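You operate a simulated robot arm through the tools that you are given. There is no shell and no other tool. Be economical: measure what you need, move in short steps, check, and stop when the job is done.

You are at the controls of a simulated robot arm. One attempt, no reset.

JOB
Fit the blue coupler, open the yellow valve, pump down to 5 cm.
Fine: run it on HAND and end on OFF, within 1 cm of the mark on the level gauge.

Only the result counts: the job must be done as asked and must still hold three seconds after the hand-in. Knocking over, shifting, dropping, spilling or breaking anything else fails it.

ROBOT AND FRAMES
A 7-joint arm with a two-finger parallel gripper, fixed in place. Base frame: the origin is at the foot of the arm, x ahead of it, y to its left, z up; the work surface is at about z = 720. Readings come in mm, rad, newtons and seconds.
With the tool pointing down near the work surface it reaches from about 160 to 680 mm from the base axis. Its first joint turns from -1.152 to 1.152 rad. Payload 2.4 kg.
The TCP is the grasp point between the finger pads, 30 mm short of the fingertips. In the tool frame z runs along the fingers and y along their closing line. The gripper opens to 94 mm. The fingers are 28 mm wide and 10 mm thick; the gripper's body (50 by 96 mm) begins 55 mm behind the TCP.
Orientation is that of the tool frame in the base frame, as a unit quaternion [x, y, z, w]. With the fingers straight down and closing along the base's y, the tool's x points along the base's -x, its y along +y and its z along -z.

CONTROLS
- The arm moves only by the tool servo_tool. Its argument "increments" is a list of rows, each an object (a shift or turn left out is 0, a gripper value left out holds the last) with "xyz": the shift along the base's x, y, z in mm, a list of three; "angular": the turn, a rotation vector about the base's x, y, z in degrees, a list of three; "claw": the finger opening in mm, from 0 to 94. In form: [{"xyz": [dx, dy, dz], "angular": [wx, wy, wz], "claw": claw}, ...]. A call has 1 to 12 rows; each row shifts and turns the commanded pose from where the row before left it. Each row takes 0.2 s and may step no farther than 50 mm and 0.15 rad from the row before; otherwise, or with a gripper value out of range, the whole call is refused. A pose out of reach is approached as far as the arm can. The call stops where the force on the tool passes 40 N (or 10 N more than at its start, if that is more) or the arm is blocked; 0.2 s more then pass. Each finger travels about 153 mm/s and halts on what it meets, pressing with about 33 N; the grip force reading is that of the motor and also rises with nothing between the fingers. The clock runs only during rows and for 0.2 s after the last one: add rows that do not move to give the fingers time. The reply holds the time, the measured pose of the TCP, the force on the tool along the base axes, the opening and the grip force, in the units named above and with some noise, and new pictures: "show" is both (left out), scene, wrist or none.
- Cameras (640 x 400 px; columns grow to the right, rows downward): "scene" is fixed at [49.3, 499.5, 1431.9]; the picture's right is [-0.66, -0.75, 0.00], its down [-0.53, 0.47, -0.71] and it looks along [0.53, -0.47, -0.71] (base axes); focal length 344 px, centre (320, 200). "wrist" rides on the gripper at [76, 14, -103] in the tool frame; the picture's right is [-0.18, 0.98, 0.00], its down [-0.75, -0.14, -0.64] and it looks along [-0.63, -0.12, 0.77] (tool axes); focal length 243 px, centre (320, 200). There is no depth. A picture from a camera that has moved, and an enlarged one, comes with that camera's place and axes in the base frame and with its lens. The place of the scene camera against the robot may be out by one fixed shift of up to 18 mm in any direction.
- enlarge(camera, box): a new picture of the part [left, top, right, bottom] of that camera's present view, enlarged. It takes no simulated time.
- close_job(): hands the job in; it is judged then, once.

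Go step by step. Nothing tells you positions but the pictures and the camera data: compare them with the known pose of the tool, close in by small moves and look again before you grip or let go. The budget is 120 turns and 170 pictures, counting those below and the enlarged ones. Unless the task says otherwise, let go and move clear before handing in, and close with one line.

The tools are called after "Call:" as name(argument=value, ...) on one line, values as JSON. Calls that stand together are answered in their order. servo_tool: Moves the arm, as the interface text tells. Its arguments: {"type":"object","properties":{"increments":{"type":"array"},"show":{"type":"string","enum":["both","scene","wrist","none"]}},"required":["increments"]} The other tools are called the same way: enlarge (camera, box) takes an enlarged picture of a part of a camera's view; close_job () hands the job in.

At the start:

```text
time: 0.0
tcp_pos: [449.0, 58.6, 1094.0]
ee_rot: [0.0, 1.0, 0.001, 0.0]
contact_force: [0.6, -0.4, -0.1]
gripper_width: 94.2
finger_force: 0.0
```

scene: 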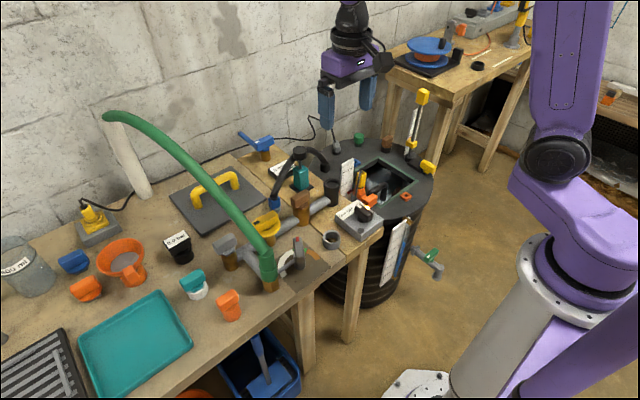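
wrist: 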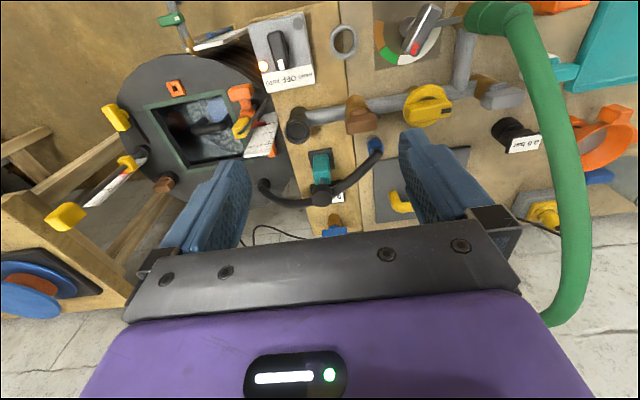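

I see a bench with pipework, valves, a switch box, a tank with a float gauge. I'll take enlarged looks at the key parts first.

Call:
enlarge(camera="scene", box=[200, 120, 400, 245])

Call:
enlarge(camera="scene", box=[160, 190, 320, 330])

Call:
enlarge(camera="scene", box=[310, 80, 450, 300])

Call:
enlarge(camera="wrist", box=[220, 0, 540, 240])

Call:
enlarge(camera="wrist", box=[40, 0, 320, 240])

```text
3.20 times, centred on (300, 182) of scene
camera zoom: at [49.3, 499.5, 1431.9], right [-0.66, -0.75, 0.0], down [-0.53, 0.47, -0.71], along [0.53, -0.47, -0.71], focal length 1101 px, centre (384, 256)
```

zoom: 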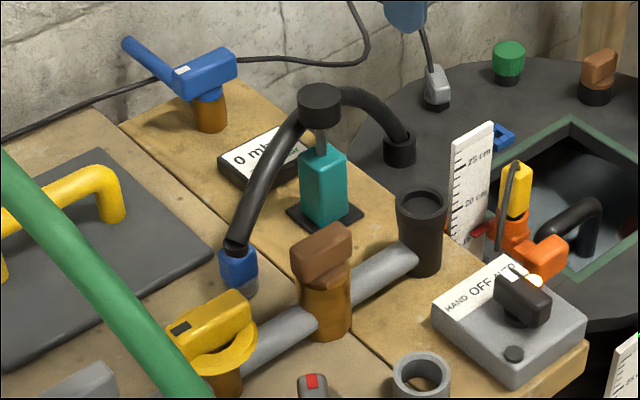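

```text
2.86 times, centred on (240, 260) of scene
camera zoom: at [49.3, 499.5, 1431.9], right [-0.66, -0.75, 0.0], down [-0.53, 0.47, -0.71], along [0.53, -0.47, -0.71], focal length 983 px, centre (549, 29)
```

zoom: 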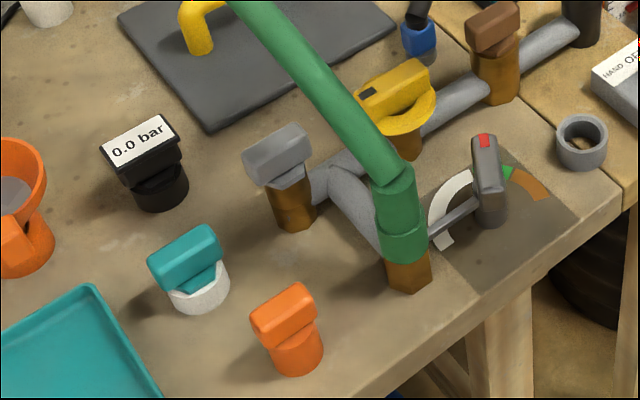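

```text
1.82 times, centred on (380, 190) of scene
camera zoom: at [49.3, 499.5, 1431.9], right [-0.66, -0.75, 0.0], down [-0.53, 0.47, -0.71], along [0.53, -0.47, -0.71], focal length 626 px, centre (211, 218)
```

zoom: 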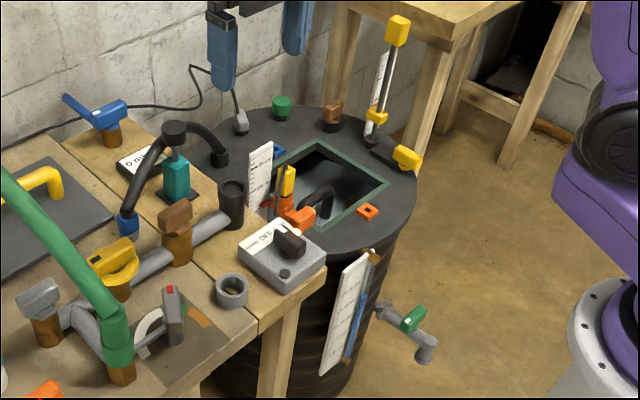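

```text
1.67 times, centred on (380, 120) of wrist
camera zoom: at [373.0, 73.7, 1197.5], right [0.18, 0.98, 0.0], down [0.75, -0.14, 0.64], along [0.63, -0.12, -0.77], focal length 404 px, centre (220, 333)
```

zoom: 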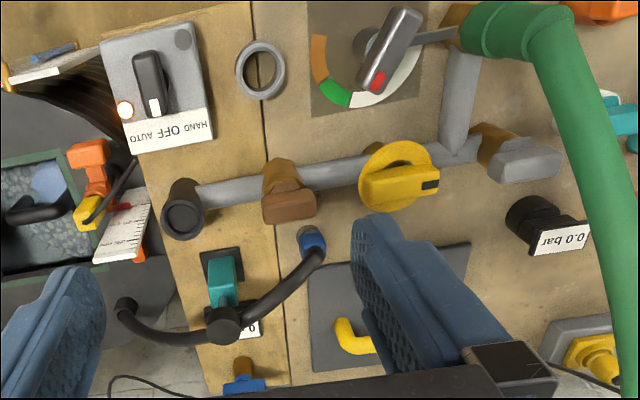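

```text
1.67 times, centred on (180, 120) of wrist
camera zoom: at [373.0, 73.7, 1197.5], right [0.18, 0.98, 0.0], down [0.75, -0.14, 0.64], along [0.63, -0.12, -0.77], focal length 404 px, centre (553, 333)
```

zoom: 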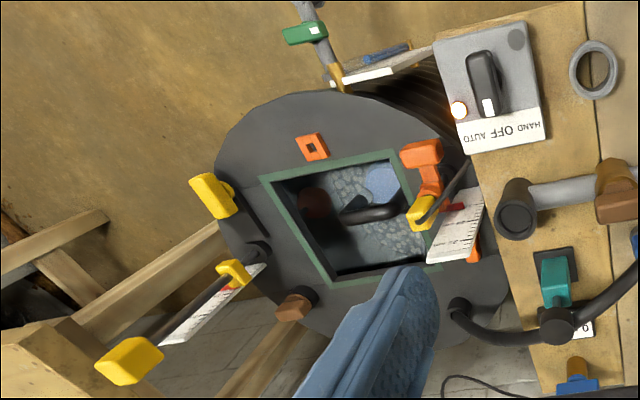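

The blue coupler hangs on the end of a black hose, near roughly (610,140). It probably goes on the pipe's open black cup or the gray ring. I'll pull the arm back and lower it for an oblique close view.

Call:
servo_tool(increments=[{"xyz": [-35, 15, -25]}, {"xyz": [-35, 15, -25]}, {"xyz": [-35, 15, -25]}, {"xyz": [-35, 15, -25]}, {"xyz": [-10, 15, -25]}], show="wrist")

```text
time: 1.2
tcp_pos: [295.1, 133.9, 968.3]
ee_rot: [0.0, 1.0, 0.0, 0.0]
contact_force: [-0.4, 0.2, 1.0]
gripper_width: 94.2
finger_force: 0.0
camera wrist: at [220.0, 148.2, 1071.9], right [0.18, 0.98, 0.0], down [0.75, -0.14, 0.64], along [0.63, -0.12, -0.77], focal length 243 px, centre (320, 200)
```

wrist: 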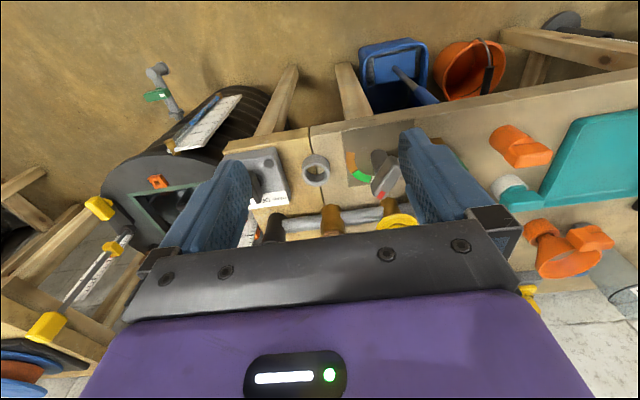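

The picture's top is the side nearer the robot, so the camera has to sit nearly above what I want to see. I'll move forward over the coupler.

Call:
servo_tool(increments=[{"xyz": [45, 0, 5]}, {"xyz": [45, 0, 5]}, {"xyz": [45, 0, 0]}, {"xyz": [45, 0, 0]}, {"xyz": [40, 0, 0]}], show="wrist")

Call:
enlarge(camera="wrist", box=[200, 40, 440, 200])

Call:
enlarge(camera="wrist", box=[0, 0, 280, 240])

```text
time: 2.4
tcp_pos: [518.8, 135.6, 979.1]
ee_rot: [-0.001, 1.0, -0.001, -0.001]
contact_force: [0.5, 0.2, 0.5]
gripper_width: 94.3
finger_force: 0.0
camera wrist: at [442.7, 150.3, 1082.2], right [0.18, 0.98, 0.0], down [0.75, -0.14, 0.64], along [0.63, -0.12, -0.77], focal length 243 px, centre (320, 200)
```

wrist: 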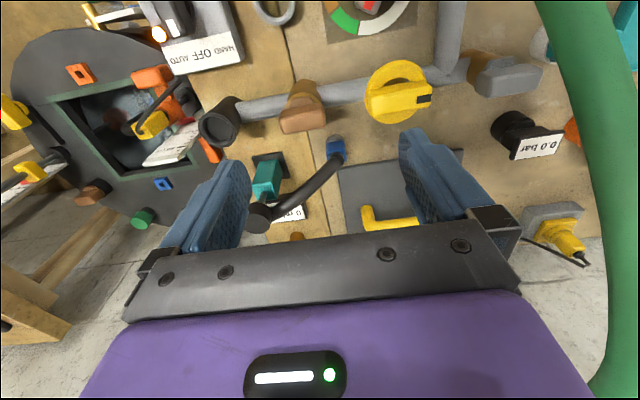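

```text
2.50 times, centred on (320, 120) of wrist
camera zoom: at [442.7, 150.3, 1082.2], right [0.18, 0.98, 0.0], down [0.75, -0.14, 0.64], along [0.63, -0.12, -0.77], focal length 606 px, centre (320, 400)
```

zoom: 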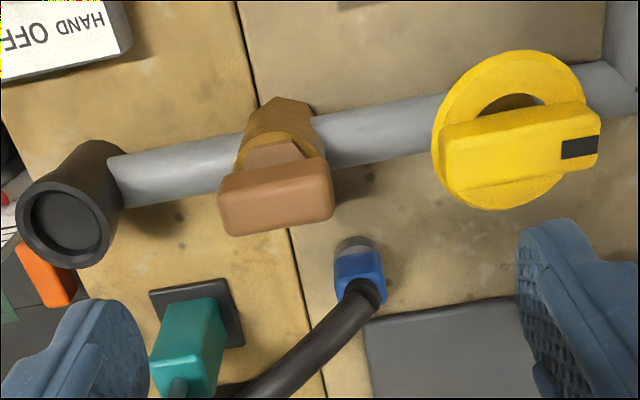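

```text
1.67 times, centred on (140, 120) of wrist
camera zoom: at [442.7, 150.3, 1082.2], right [0.18, 0.98, 0.0], down [0.75, -0.14, 0.64], along [0.63, -0.12, -0.77], focal length 404 px, centre (620, 333)
```

zoom: 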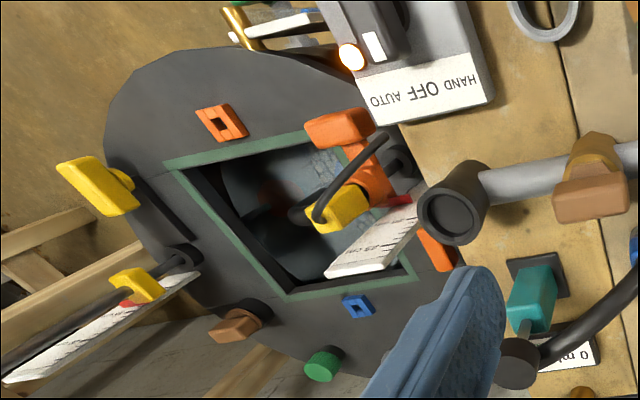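

I need finer detail on the coupler, teal post, tank opening and gauges.

Call:
enlarge(camera="scene", box=[255, 135, 345, 215])

Call:
enlarge(camera="scene", box=[330, 145, 420, 225])

Call:
enlarge(camera="scene", box=[370, 80, 450, 290])

Call:
enlarge(camera="wrist", box=[80, 50, 220, 180])

```text
5.00 times, centred on (300, 175) of scene
camera zoom: at [49.2, 499.5, 1431.9], right [-0.66, -0.75, 0.0], down [-0.53, 0.47, -0.71], along [0.53, -0.47, -0.71], focal length 1721 px, centre (420, 325)
```

zoom: 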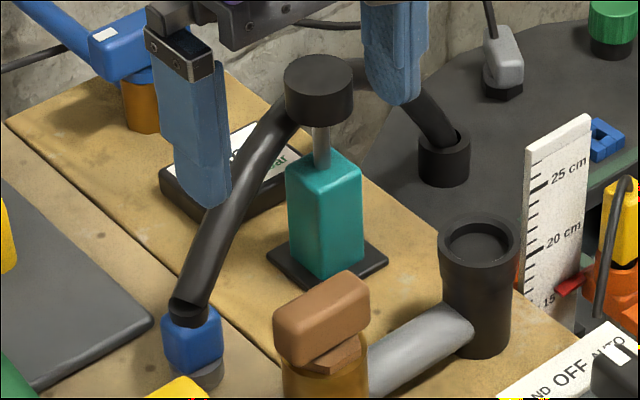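

```text
5.00 times, centred on (375, 185) of scene
camera zoom: at [49.2, 499.5, 1431.9], right [-0.66, -0.75, 0.0], down [-0.53, 0.47, -0.71], along [0.53, -0.47, -0.71], focal length 1721 px, centre (45, 275)
```

zoom: 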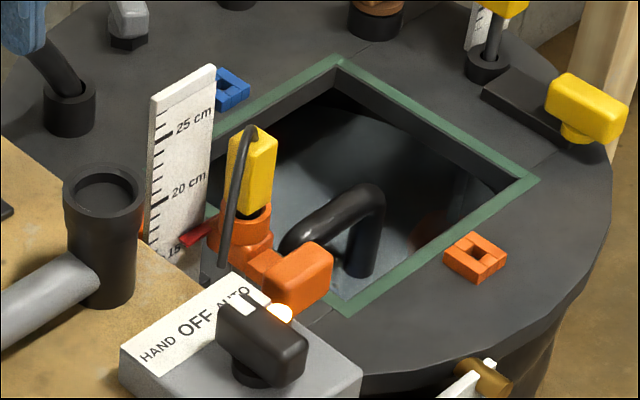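

```text
1.90 times, centred on (410, 185) of scene
camera zoom: at [49.2, 499.5, 1431.9], right [-0.66, -0.75, 0.0], down [-0.53, 0.47, -0.71], along [0.53, -0.47, -0.71], focal length 656 px, centre (149, 229)
```

zoom: 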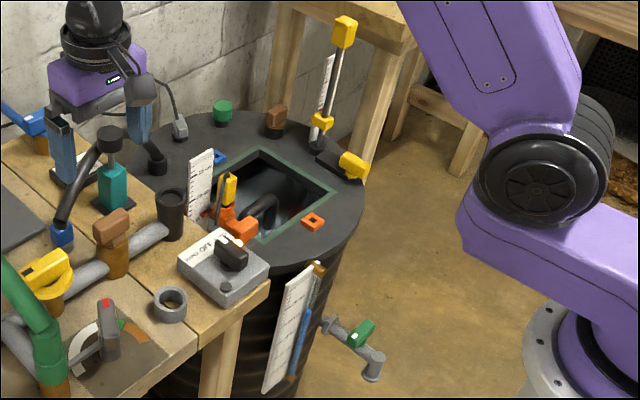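

```text
3.08 times, centred on (150, 115) of wrist
camera zoom: at [442.7, 150.3, 1082.2], right [0.18, 0.98, 0.0], down [0.75, -0.14, 0.64], along [0.63, -0.12, -0.77], focal length 746 px, centre (843, 462)
```

zoom: 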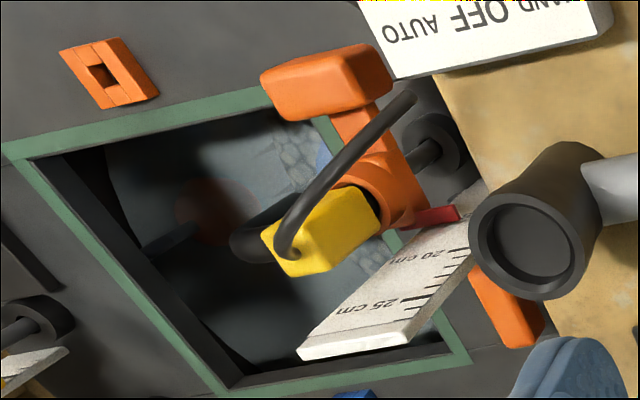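

The switch points to AUTO. The tank scale has a red pointer near 15–16 cm. Next I look at the yellow valve, the dial and the other gauges.

Call:
enlarge(camera="wrist", box=[330, 0, 570, 170])

Call:
enlarge(camera="scene", box=[400, 80, 440, 180])

Call:
enlarge(camera="scene", box=[370, 205, 450, 295])

Call:
enlarge(camera="scene", box=[205, 195, 315, 300])

```text
2.35 times, centred on (450, 85) of wrist
camera zoom: at [442.7, 150.3, 1082.2], right [0.18, 0.98, 0.0], down [0.75, -0.14, 0.64], along [0.63, -0.12, -0.77], focal length 571 px, centre (14, 471)
```

zoom: 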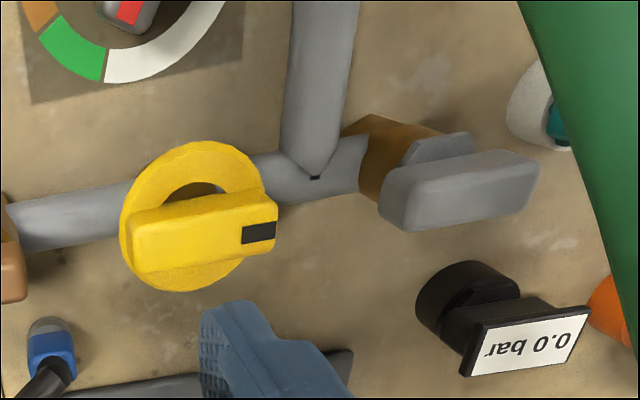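

```text
4.00 times, centred on (420, 130) of scene
camera zoom: at [49.2, 499.5, 1431.9], right [-0.66, -0.75, 0.0], down [-0.53, 0.47, -0.71], along [0.53, -0.47, -0.71], focal length 1377 px, centre (-80, 480)
```

zoom: 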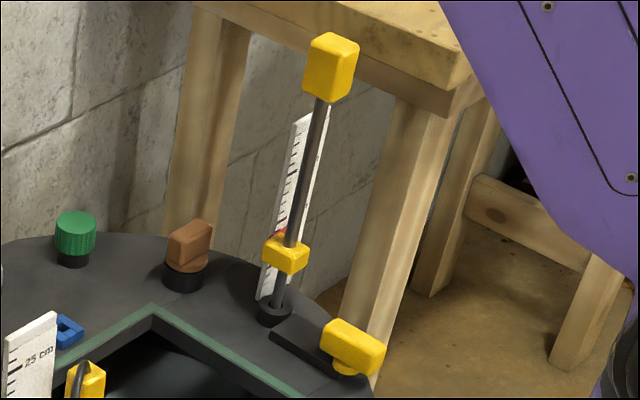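

```text
4.44 times, centred on (410, 250) of scene
camera zoom: at [49.2, 499.5, 1431.9], right [-0.66, -0.75, 0.0], down [-0.53, 0.47, -0.71], along [0.53, -0.47, -0.71], focal length 1530 px, centre (-80, -22)
```

zoom: 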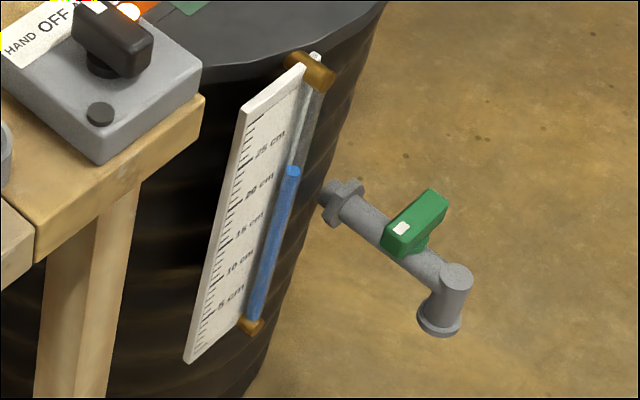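

```text
3.81 times, centred on (260, 248) of scene
camera zoom: at [49.2, 499.5, 1431.9], right [-0.66, -0.75, 0.0], down [-0.53, 0.47, -0.71], along [0.53, -0.47, -0.71], focal length 1311 px, centre (549, 19)
```

zoom: 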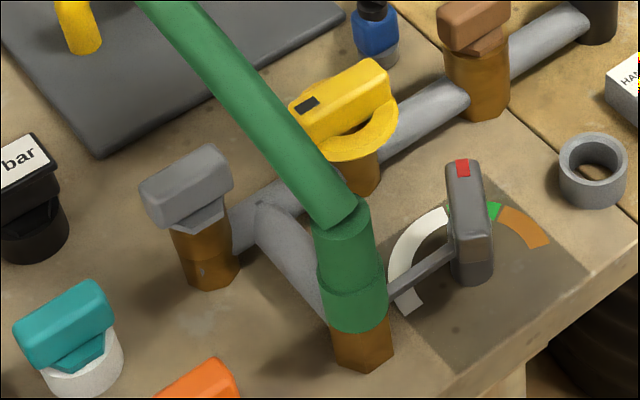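

Level tube shows about 21–22 cm. I place the parked coupler near (616,140,750) and the pipe's black cup near (546,0,784), with the hose passing over a post at (656,22,837). I'll look from directly above.

Call:
servo_tool(increments=[{"xyz": [40, 0, -30]}, {"xyz": [40, 10, -30]}, {"xyz": [20, 20, -20]}, {}], show="wrist")

Call:
enlarge(camera="wrist", box=[220, 0, 420, 160])

Call:
enlarge(camera="wrist", box=[120, 0, 300, 220])

```text
refused: row 2 steps farther than a row can; nothing moved
```

```text
2.50 times, centred on (320, 80) of wrist
camera zoom: at [442.7, 150.3, 1082.2], right [0.18, 0.98, 0.0], down [0.75, -0.14, 0.64], along [0.63, -0.12, -0.77], focal length 606 px, centre (320, 500)
```

zoom: 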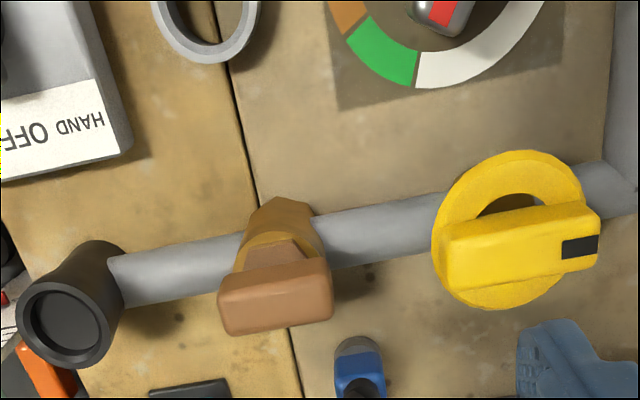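

```text
1.82 times, centred on (210, 110) of wrist
camera zoom: at [442.7, 150.3, 1082.2], right [0.18, 0.98, 0.0], down [0.75, -0.14, 0.64], along [0.63, -0.12, -0.77], focal length 441 px, centre (520, 364)
```

zoom: 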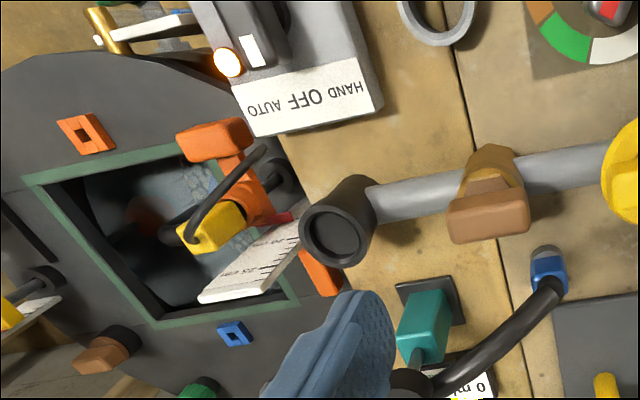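

That step was too long, so I'll use smaller rows.

Call:
servo_tool(increments=[{"xyz": [35, 0, -25]}, {"xyz": [35, 5, -25]}, {"xyz": [35, 5, -25]}, {"xyz": [5, 5, -10]}, {}], show="wrist")

Call:
enlarge(camera="wrist", box=[200, 0, 440, 160])

```text
time: 3.6
tcp_pos: [629.9, 149.1, 896.0]
ee_rot: [0.001, 1.0, 0.0, 0.0]
contact_force: [0.1, 1.5, 0.0]
gripper_width: 94.1
finger_force: 0.0
camera wrist: at [553.8, 164.0, 999.1], right [0.18, 0.98, 0.0], down [0.75, -0.14, 0.64], along [0.63, -0.12, -0.77], focal length 243 px, centre (320, 200)
```

wrist: 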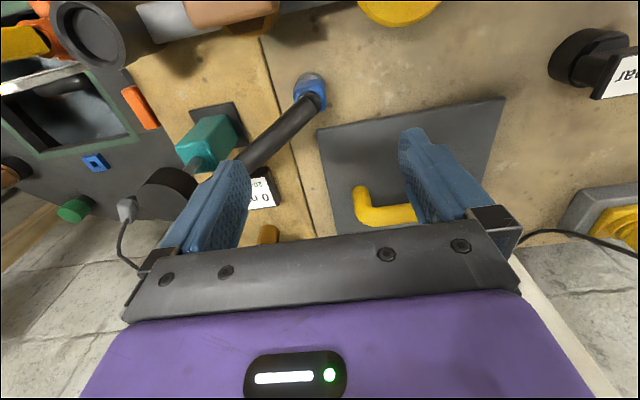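

```text
2.50 times, centred on (320, 80) of wrist
camera zoom: at [553.8, 164.0, 999.1], right [0.18, 0.98, 0.0], down [0.75, -0.14, 0.64], along [0.63, -0.12, -0.77], focal length 606 px, centre (320, 500)
```

zoom: 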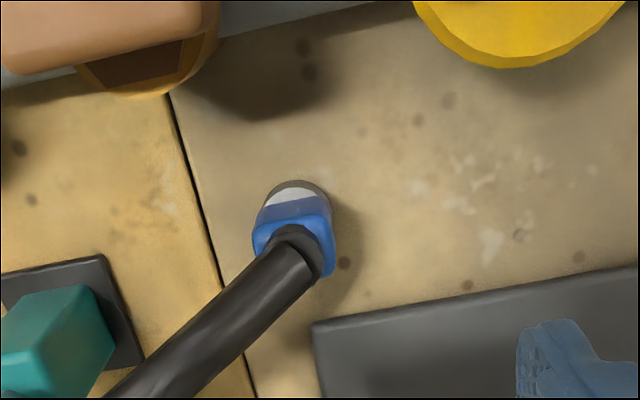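

Coupler is at about (617,142). I'll centre over it and turn the fingers about −72° so they straddle the hose.

Call:
servo_tool(increments=[{"xyz": [-13, -7, 0], "angular": [0, 0, -8], "claw": 70}, {"angular": [0, 0, -8]}, {"angular": [0, 0, -8]}, {"angular": [0, 0, -8]}, {"angular": [0, 0, -8]}, {"angular": [0, 0, -8]}, {"angular": [0, 0, -8]}, {"angular": [0, 0, -8]}, {"angular": [0, 0, -8]}, {}], show="both")

Call:
enlarge(camera="wrist", box=[220, 0, 420, 160])

```text
time: 5.8
tcp_pos: [615.7, 141.9, 893.4]
ee_rot: [0.589, 0.808, -0.001, 0.0]
contact_force: [0.6, 0.7, -0.7]
gripper_width: 70.0
finger_force: 0.1
camera wrist: at [606.2, 220.0, 996.8], right [0.99, 0.13, 0.0], down [0.1, -0.76, 0.64], along [0.08, -0.64, -0.77], focal length 243 px, centre (320, 200)
```

scene: 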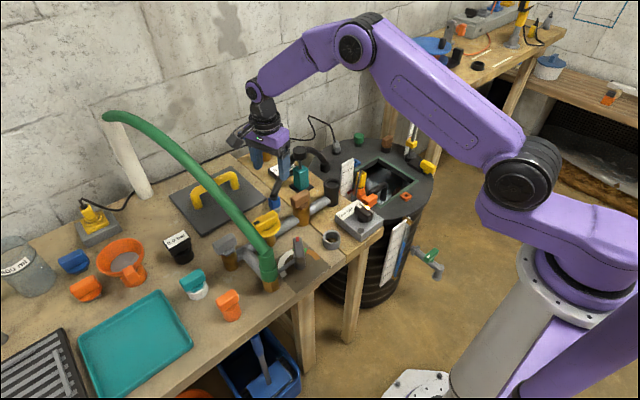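
wrist: 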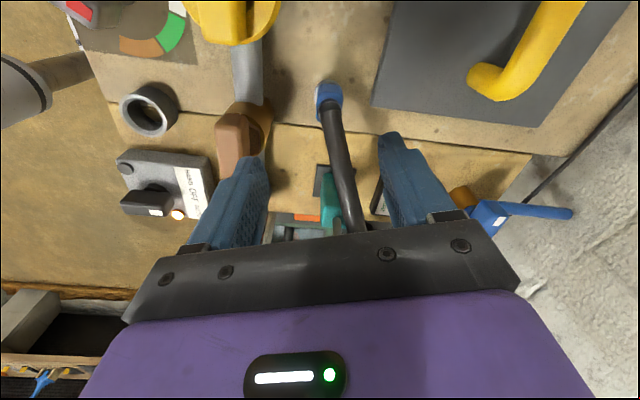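

```text
2.50 times, centred on (320, 80) of wrist
camera zoom: at [606.2, 220.0, 996.8], right [0.99, 0.13, 0.0], down [0.1, -0.76, 0.64], along [0.08, -0.64, -0.77], focal length 606 px, centre (320, 500)
```

zoom: 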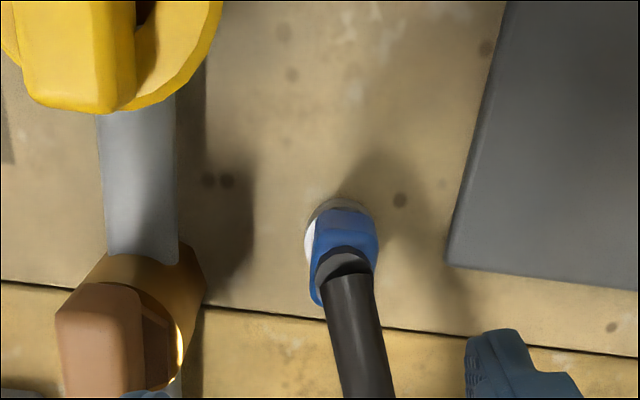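

I refine the coupler centre to about (622,146). I'll descend partway and look again.

Call:
servo_tool(increments=[{"xyz": [6, 4, -30]}, {"xyz": [0, 0, -30]}, {"xyz": [0, 0, -25]}, {}], show="both")

Call:
enlarge(camera="wrist", box=[220, 60, 420, 220])

Call:
enlarge(camera="scene", box=[240, 130, 340, 220])

```text
time: 6.8
tcp_pos: [622.7, 145.8, 807.6]
ee_rot: [0.588, 0.809, 0.0, 0.0]
contact_force: [-0.5, -0.3, 0.6]
gripper_width: 69.9
finger_force: 0.0
camera wrist: at [613.5, 225.0, 910.8], right [0.99, 0.13, 0.0], down [0.1, -0.76, 0.64], along [0.08, -0.64, -0.77], focal length 243 px, centre (320, 200)
```

scene: 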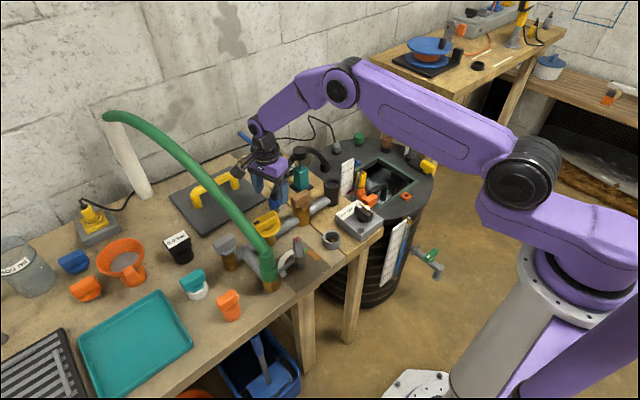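
wrist: 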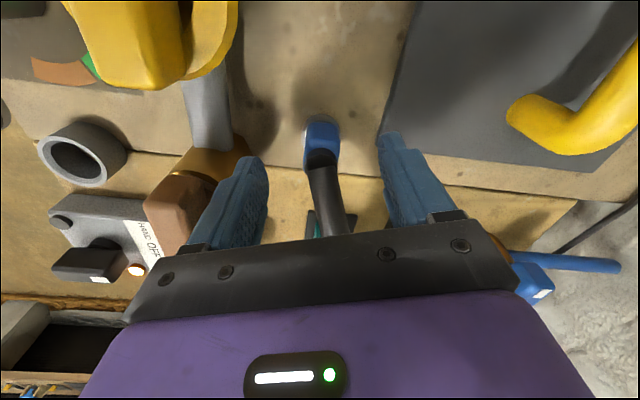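

```text
2.50 times, centred on (320, 140) of wrist
camera zoom: at [613.5, 225.0, 910.8], right [0.99, 0.13, 0.0], down [0.1, -0.76, 0.64], along [0.08, -0.64, -0.77], focal length 606 px, centre (320, 350)
```

zoom: 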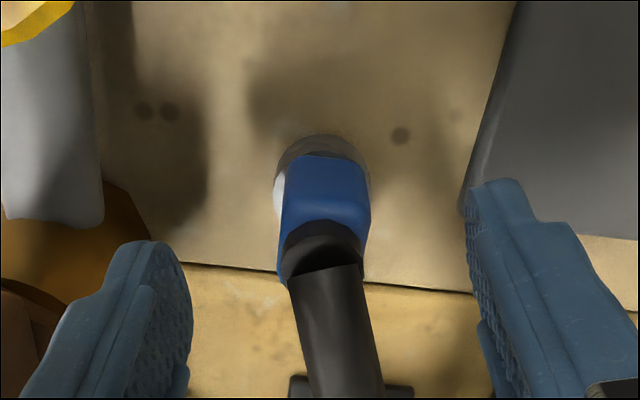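

```text
4.44 times, centred on (290, 175) of scene
camera zoom: at [49.3, 499.5, 1431.9], right [-0.66, -0.75, 0.0], down [-0.53, 0.47, -0.71], along [0.53, -0.47, -0.71], focal length 1530 px, centre (453, 311)
```

zoom: 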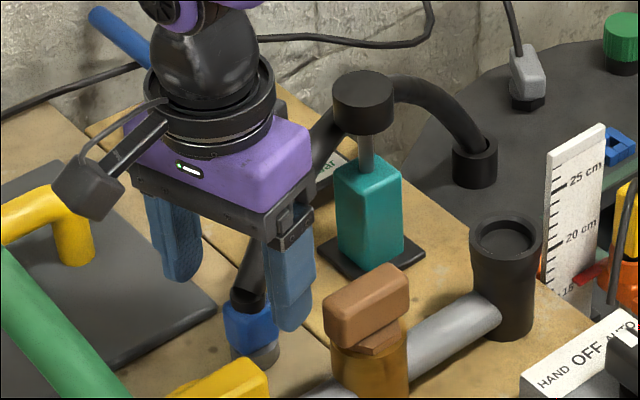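

Alignment is good. I'll nudge y by −5 and descend to about z=763 with the fingers still open.

Call:
servo_tool(increments=[{"xyz": [1, -5, -15]}, {"xyz": [0, 0, -15]}, {"xyz": [0, 0, -15]}, {}], show="wrist")

Call:
enlarge(camera="wrist", box=[220, 80, 420, 240])

Call:
enlarge(camera="scene", box=[240, 140, 340, 220])

```text
time: 7.8
tcp_pos: [623.7, 141.1, 763.6]
ee_rot: [0.587, 0.809, -0.001, 0.0]
contact_force: [0.0, -0.1, 0.2]
gripper_width: 70.3
finger_force: 0.1
camera wrist: at [613.6, 218.6, 866.4], right [0.99, 0.13, 0.0], down [0.1, -0.76, 0.64], along [0.08, -0.64, -0.77], focal length 243 px, centre (320, 200)
```

wrist: 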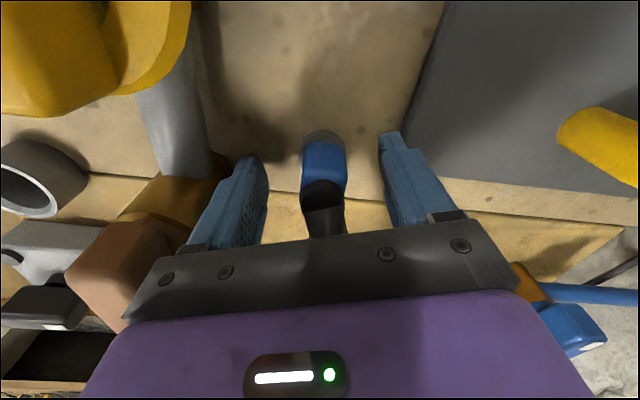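

```text
2.50 times, centred on (320, 160) of wrist
camera zoom: at [613.6, 218.6, 866.4], right [0.99, 0.13, 0.0], down [0.1, -0.76, 0.64], along [0.08, -0.64, -0.77], focal length 606 px, centre (320, 300)
```

zoom: 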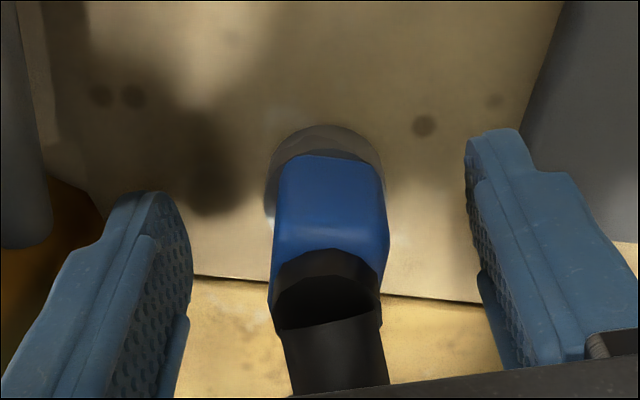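

```text
5.00 times, centred on (290, 180) of scene
camera zoom: at [49.3, 499.5, 1431.9], right [-0.66, -0.75, 0.0], down [-0.53, 0.47, -0.71], along [0.53, -0.47, -0.71], focal length 1721 px, centre (470, 300)
```

zoom: 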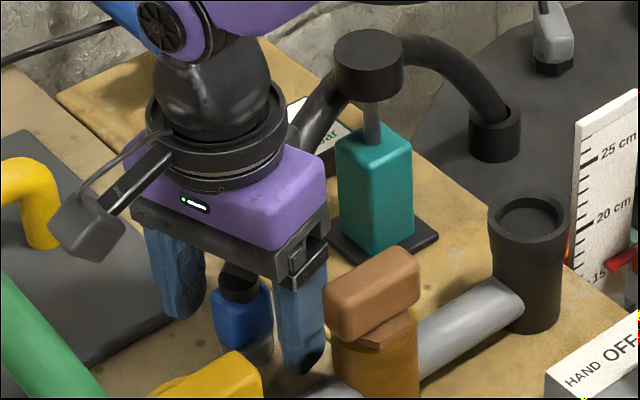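

The coupler is nicely between the fingers. I'll lower 5 mm, shift 2 mm and close.

Call:
servo_tool(increments=[{"xyz": [2, 1, -5]}, {}, {"claw": 0}, {}, {}], show="wrist")

Call:
enlarge(camera="wrist", box=[220, 80, 420, 240])

```text
time: 9.0
tcp_pos: [625.0, 141.8, 759.3]
ee_rot: [0.586, 0.81, 0.0, 0.001]
contact_force: [0.4, -0.2, -0.2]
gripper_width: 29.4
finger_force: 33.0
camera wrist: at [615.4, 219.7, 862.1], right [0.99, 0.13, 0.0], down [0.1, -0.76, 0.64], along [0.08, -0.64, -0.77], focal length 243 px, centre (320, 200)
```

wrist: 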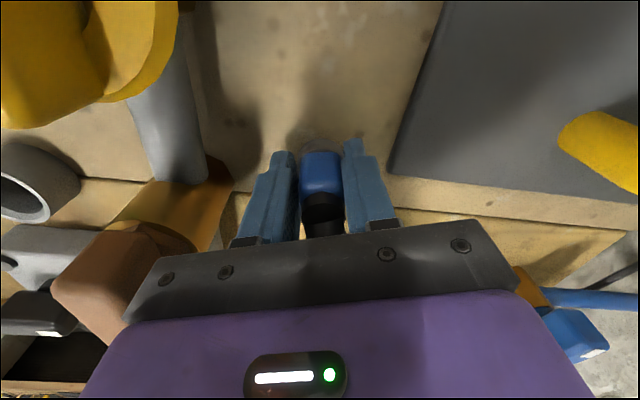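

```text
2.50 times, centred on (320, 160) of wrist
camera zoom: at [615.4, 219.7, 862.1], right [0.99, 0.13, 0.0], down [0.1, -0.76, 0.64], along [0.08, -0.64, -0.77], focal length 606 px, centre (320, 300)
```

zoom: 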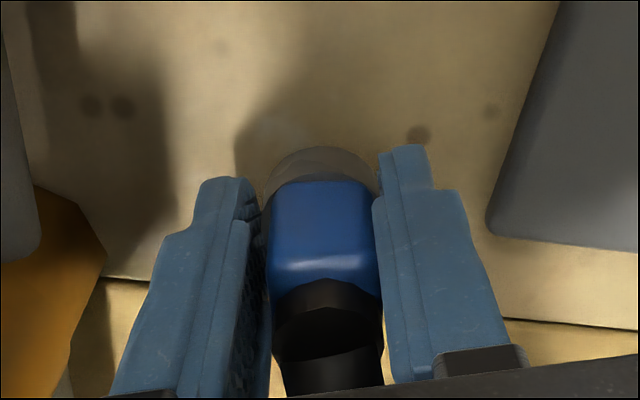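

Gripped at 29.4 mm. I'll lift gently and check force and hose behaviour.

Call:
servo_tool(increments=[{"xyz": [0, 0, 10]}, {"xyz": [0, 0, 15]}, {"xyz": [0, 0, 15]}, {}], show="both")

Call:
enlarge(camera="scene", box=[240, 120, 360, 220])

```text
time: 10.0
tcp_pos: [625.1, 142.8, 799.6]
ee_rot: [0.587, 0.81, 0.0, 0.0]
contact_force: [-0.2, 0.1, 4.6]
gripper_width: 22.2
finger_force: 33.0
camera wrist: at [615.8, 220.6, 903.1], right [0.99, 0.13, 0.0], down [0.1, -0.76, 0.64], along [0.08, -0.64, -0.77], focal length 243 px, centre (320, 200)
```

scene: 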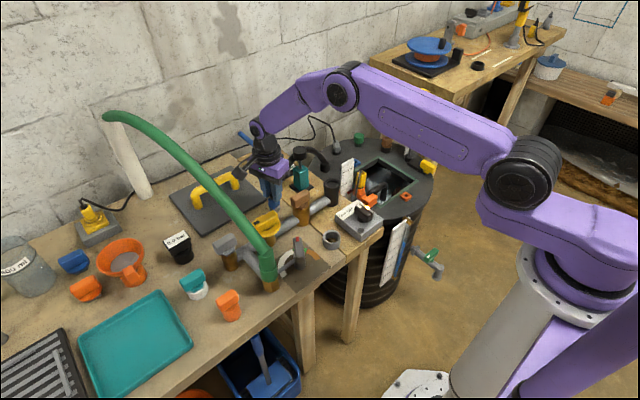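
wrist: 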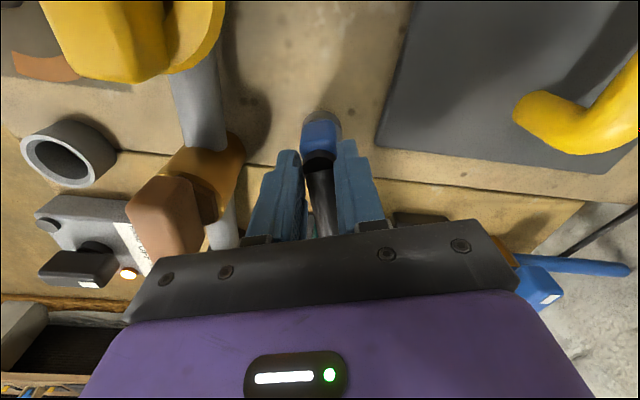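

```text
4.00 times, centred on (300, 170) of scene
camera zoom: at [49.2, 499.5, 1431.9], right [-0.66, -0.75, 0.0], down [-0.53, 0.47, -0.71], along [0.53, -0.47, -0.71], focal length 1377 px, centre (400, 320)
```

zoom: 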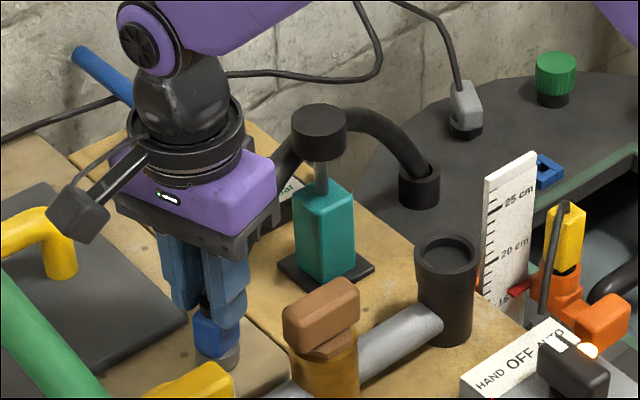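

The opening shrank to 22 mm, so the grip slid up to the hose neck. I'll check whether the coupler left its park.

Call:
enlarge(camera="wrist", box=[250, 80, 390, 200])

Call:
enlarge(camera="scene", box=[255, 175, 295, 215])

```text
3.33 times, centred on (320, 140) of wrist
camera zoom: at [615.8, 220.6, 903.1], right [0.99, 0.13, 0.0], down [0.1, -0.76, 0.64], along [0.08, -0.64, -0.77], focal length 809 px, centre (320, 400)
```

zoom: 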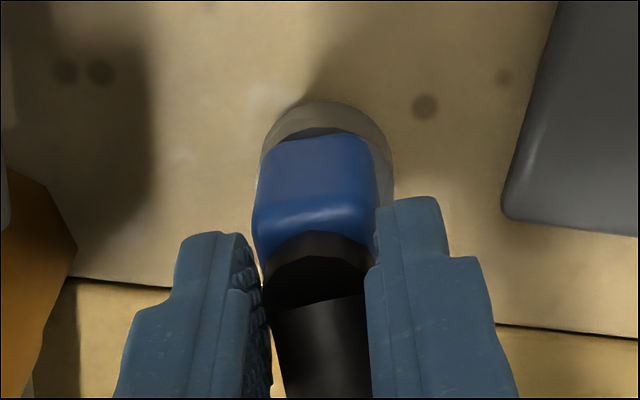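

```text
10.00 times, centred on (275, 195) of scene
camera zoom: at [49.2, 499.5, 1431.9], right [-0.66, -0.75, 0.0], down [-0.53, 0.47, -0.71], along [0.53, -0.47, -0.71], focal length 3442 px, centre (770, 250)
```

zoom: 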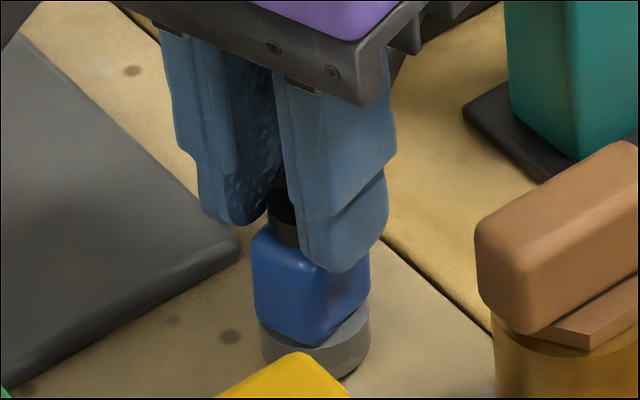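

The coupler did not leave its park. Before pulling harder, I'll check the loose blue part at left and look for what else might be "the blue coupler".

Call:
enlarge(camera="scene", box=[0, 195, 140, 310])

Call:
enlarge(camera="scene", box=[225, 120, 285, 170])

Call:
enlarge(camera="scene", box=[270, 130, 350, 200])

```text
3.48 times, centred on (70, 252) of scene
camera zoom: at [49.2, 499.5, 1431.9], right [-0.66, -0.75, 0.0], down [-0.53, 0.47, -0.71], along [0.53, -0.47, -0.71], focal length 1197 px, centre (1190, 17)
```

zoom: 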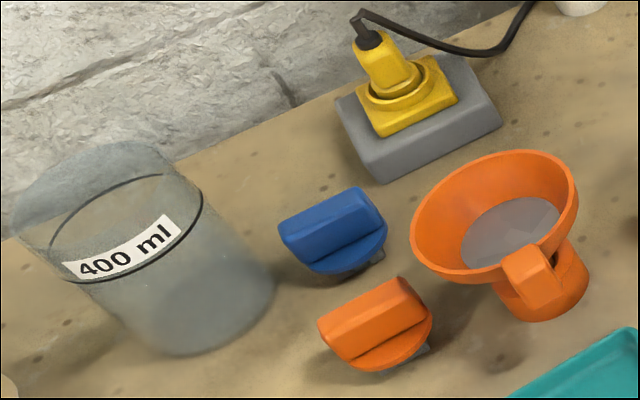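

```text
8.00 times, centred on (255, 145) of scene
camera zoom: at [49.2, 499.5, 1431.9], right [-0.66, -0.75, 0.0], down [-0.53, 0.47, -0.71], along [0.53, -0.47, -0.71], focal length 2754 px, centre (840, 640)
```

zoom: 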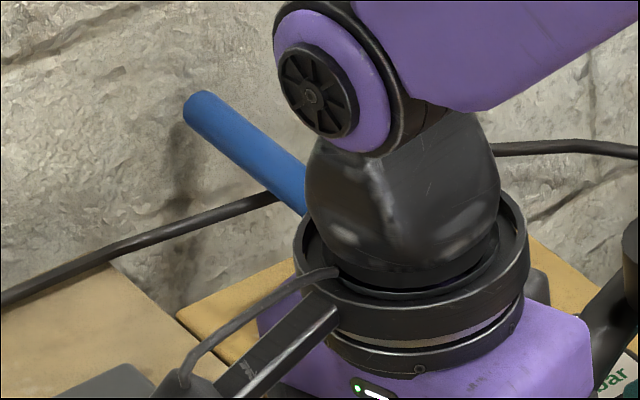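

```text
5.71 times, centred on (310, 165) of scene
camera zoom: at [49.2, 499.5, 1431.9], right [-0.66, -0.75, 0.0], down [-0.53, 0.47, -0.71], along [0.53, -0.47, -0.71], focal length 1967 px, centre (377, 400)
```

zoom: 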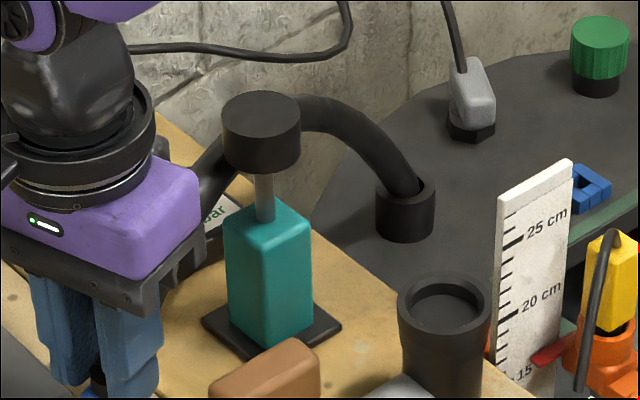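

The first grip at 29.4 mm matched the gray park ring, not the roughly 25 mm blue box. I'll regrip with the tips just above the ring.

Call:
servo_tool(increments=[{"claw": 50}, {}, {"xyz": [0, -1, -17]}, {"xyz": [0, 0, -14]}, {}, {"claw": 0}, {}, {}], show="wrist")

Call:
enlarge(camera="scene", box=[255, 175, 295, 215])

```text
time: 11.8
tcp_pos: [625.9, 141.8, 768.1]
ee_rot: [0.587, 0.81, 0.0, 0.0]
contact_force: [0.2, 0.0, 0.6]
gripper_width: 27.5
finger_force: 32.9
camera wrist: at [615.1, 220.3, 870.5], right [0.99, 0.13, 0.0], down [0.1, -0.76, 0.64], along [0.08, -0.64, -0.77], focal length 243 px, centre (320, 200)
```

wrist: 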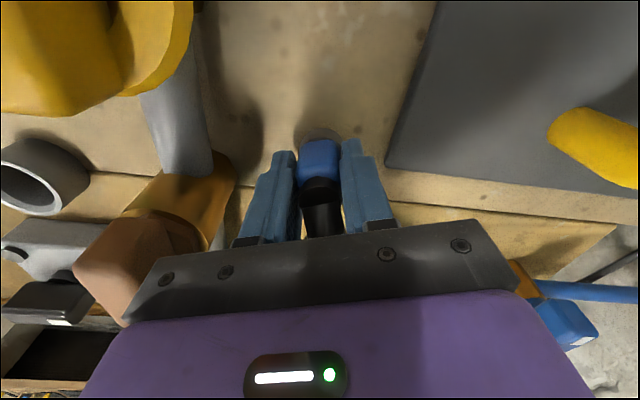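

```text
10.00 times, centred on (275, 195) of scene
camera zoom: at [49.3, 499.5, 1431.9], right [-0.66, -0.75, 0.0], down [-0.53, 0.47, -0.71], along [0.53, -0.47, -0.71], focal length 3442 px, centre (770, 250)
```

zoom: 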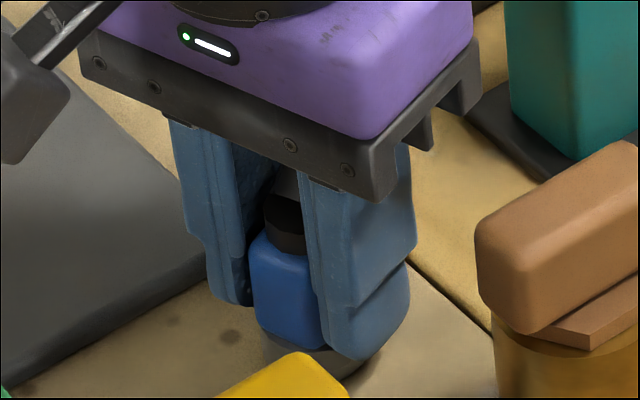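

Now gripped on the blue box at 27.5 mm. I'll lift in small steps.

Call:
servo_tool(increments=[{"xyz": [0, 0, 4]}, {"xyz": [0, 0, 6]}, {"xyz": [0, 0, 8]}, {}], show="none")

Call:
enlarge(camera="scene", box=[255, 175, 295, 215])

```text
time: 12.8
tcp_pos: [623.4, 141.7, 786.4]
ee_rot: [0.587, 0.81, 0.0, 0.0]
contact_force: [0.3, 0.5, -1.3]
gripper_width: 27.8
finger_force: 33.3
```

```text
10.00 times, centred on (275, 195) of scene
camera zoom: at [49.3, 499.5, 1431.9], right [-0.66, -0.75, 0.0], down [-0.53, 0.47, -0.71], along [0.53, -0.47, -0.71], focal length 3442 px, centre (770, 250)
```

zoom: 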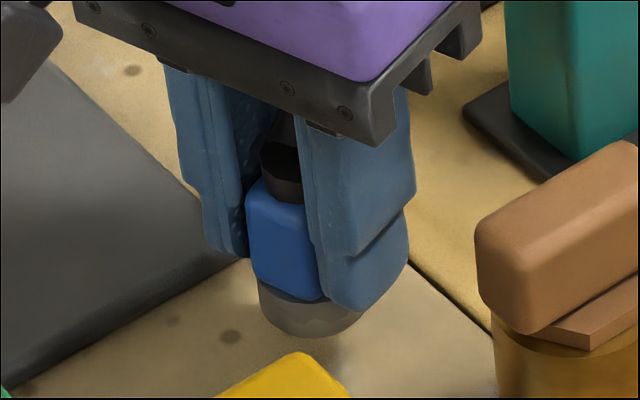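

Lifted; the gray ring is the coupler's own spigot, with its bottom about 48 mm below the TCP. I'll raise it to clear the cup.

Call:
servo_tool(increments=[{"xyz": [0, 0, 20]}, {"xyz": [0, 0, 20]}, {"xyz": [0, -5, 25]}, {}], show="scene")

Call:
enlarge(camera="scene", box=[240, 110, 360, 220])

```text
time: 13.8
tcp_pos: [624.1, 135.6, 852.5]
ee_rot: [0.588, 0.809, 0.0, 0.0]
contact_force: [0.3, 0.1, -0.8]
gripper_width: 27.8
finger_force: 33.0
```

scene: 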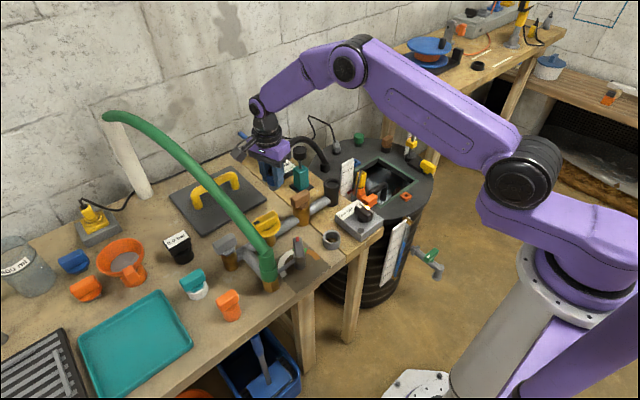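

```text
3.64 times, centred on (300, 165) of scene
camera zoom: at [49.3, 499.5, 1431.9], right [-0.66, -0.75, 0.0], down [-0.53, 0.47, -0.71], along [0.53, -0.47, -0.71], focal length 1252 px, centre (393, 327)
```

zoom: 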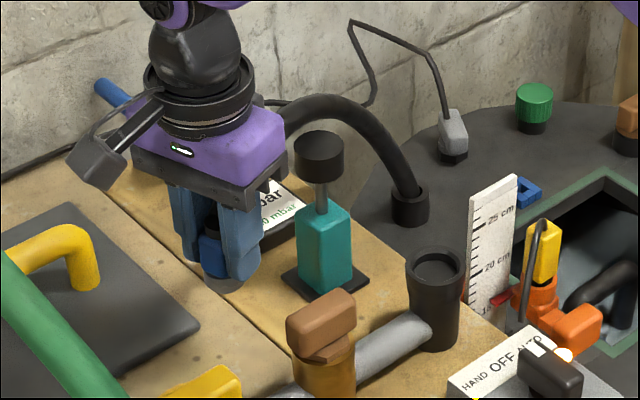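

The hose arches over the teal knob, so I'll raise higher and sweep toward the cup gradually, turning with it and checking that the hose clears.

Call:
servo_tool(increments=[{"xyz": [0, -5, 25]}, {"xyz": [-5, -15, 15]}, {"xyz": [-10, -25, 0], "angular": [0, 0, 8]}, {"xyz": [-12, -25, 0], "angular": [0, 0, 8]}, {}], show="scene")

Call:
enlarge(camera="scene", box=[240, 110, 360, 220])

```text
time: 15.0
tcp_pos: [598.3, 66.0, 891.9]
ee_rot: [0.468, 0.884, -0.001, -0.001]
contact_force: [0.4, -0.7, -0.4]
gripper_width: 27.9
finger_force: 33.6
```

scene: 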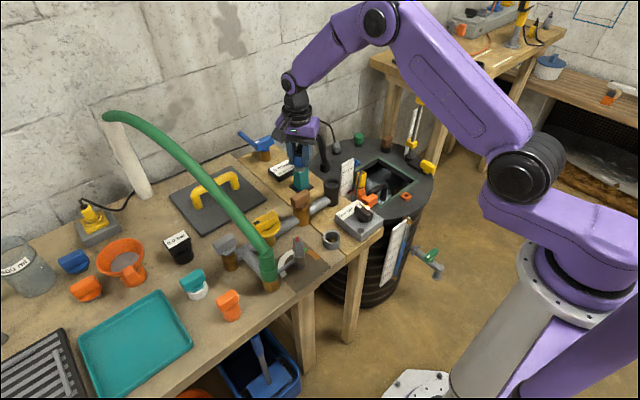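

```text
3.64 times, centred on (300, 165) of scene
camera zoom: at [49.3, 499.5, 1431.9], right [-0.66, -0.75, 0.0], down [-0.53, 0.47, -0.71], along [0.53, -0.47, -0.71], focal length 1252 px, centre (393, 327)
```

zoom: 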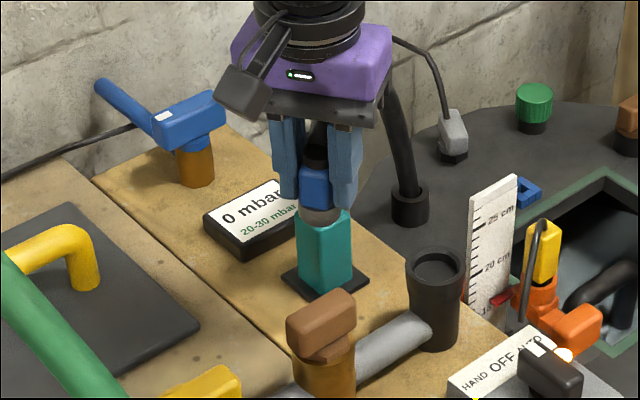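

The hose is clear. I continue to above the cup.

Call:
servo_tool(increments=[{"xyz": [-13, -17, 0], "angular": [0, 0, 8]}, {"xyz": [-13, -17, 0], "angular": [0, 0, 8]}, {"xyz": [-13, -17, 0], "angular": [0, 0, 8]}, {"xyz": [-13, -15, 0], "angular": [0, 0, 8]}, {}], show="both")

Call:
enlarge(camera="scene", box=[270, 100, 390, 220])

Call:
enlarge(camera="wrist", box=[240, 20, 400, 180])

```text
time: 16.2
tcp_pos: [545.4, -0.3, 891.3]
ee_rot: [0.207, 0.978, 0.0, 0.0]
contact_force: [1.0, -0.7, -0.6]
gripper_width: 27.7
finger_force: 32.9
camera wrist: at [481.2, 44.9, 994.6], right [0.57, 0.82, 0.0], down [0.63, -0.43, 0.64], along [0.53, -0.36, -0.77], focal length 243 px, centre (320, 200)
```

scene: 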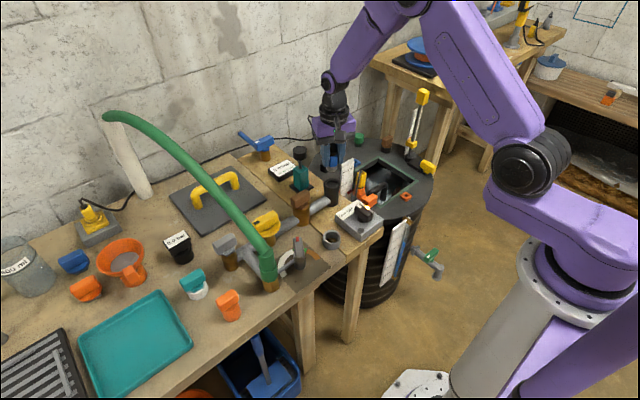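
wrist: 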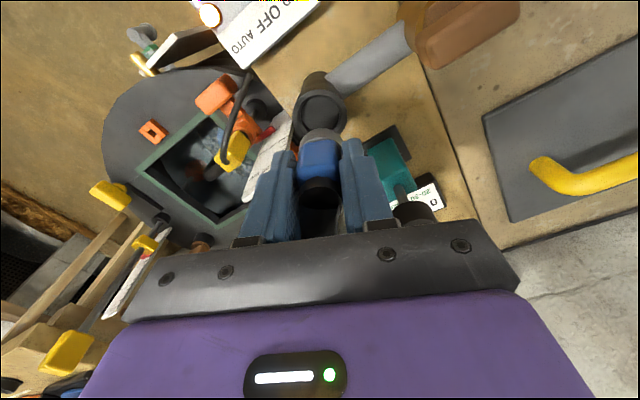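

```text
3.33 times, centred on (330, 160) of scene
camera zoom: at [49.3, 499.5, 1431.9], right [-0.66, -0.75, 0.0], down [-0.53, 0.47, -0.71], along [0.53, -0.47, -0.71], focal length 1147 px, centre (287, 333)
```

zoom: 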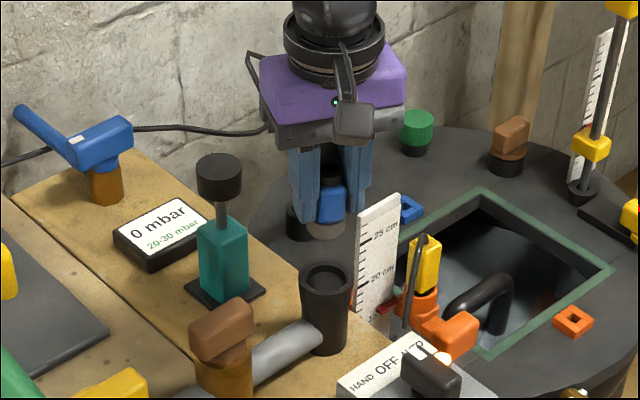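

```text
2.50 times, centred on (320, 100) of wrist
camera zoom: at [481.2, 44.9, 994.6], right [0.57, 0.82, 0.0], down [0.63, -0.43, 0.64], along [0.53, -0.36, -0.77], focal length 606 px, centre (320, 450)
```

zoom: 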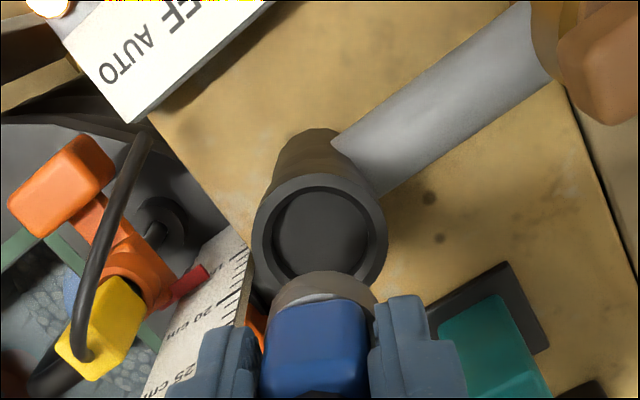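

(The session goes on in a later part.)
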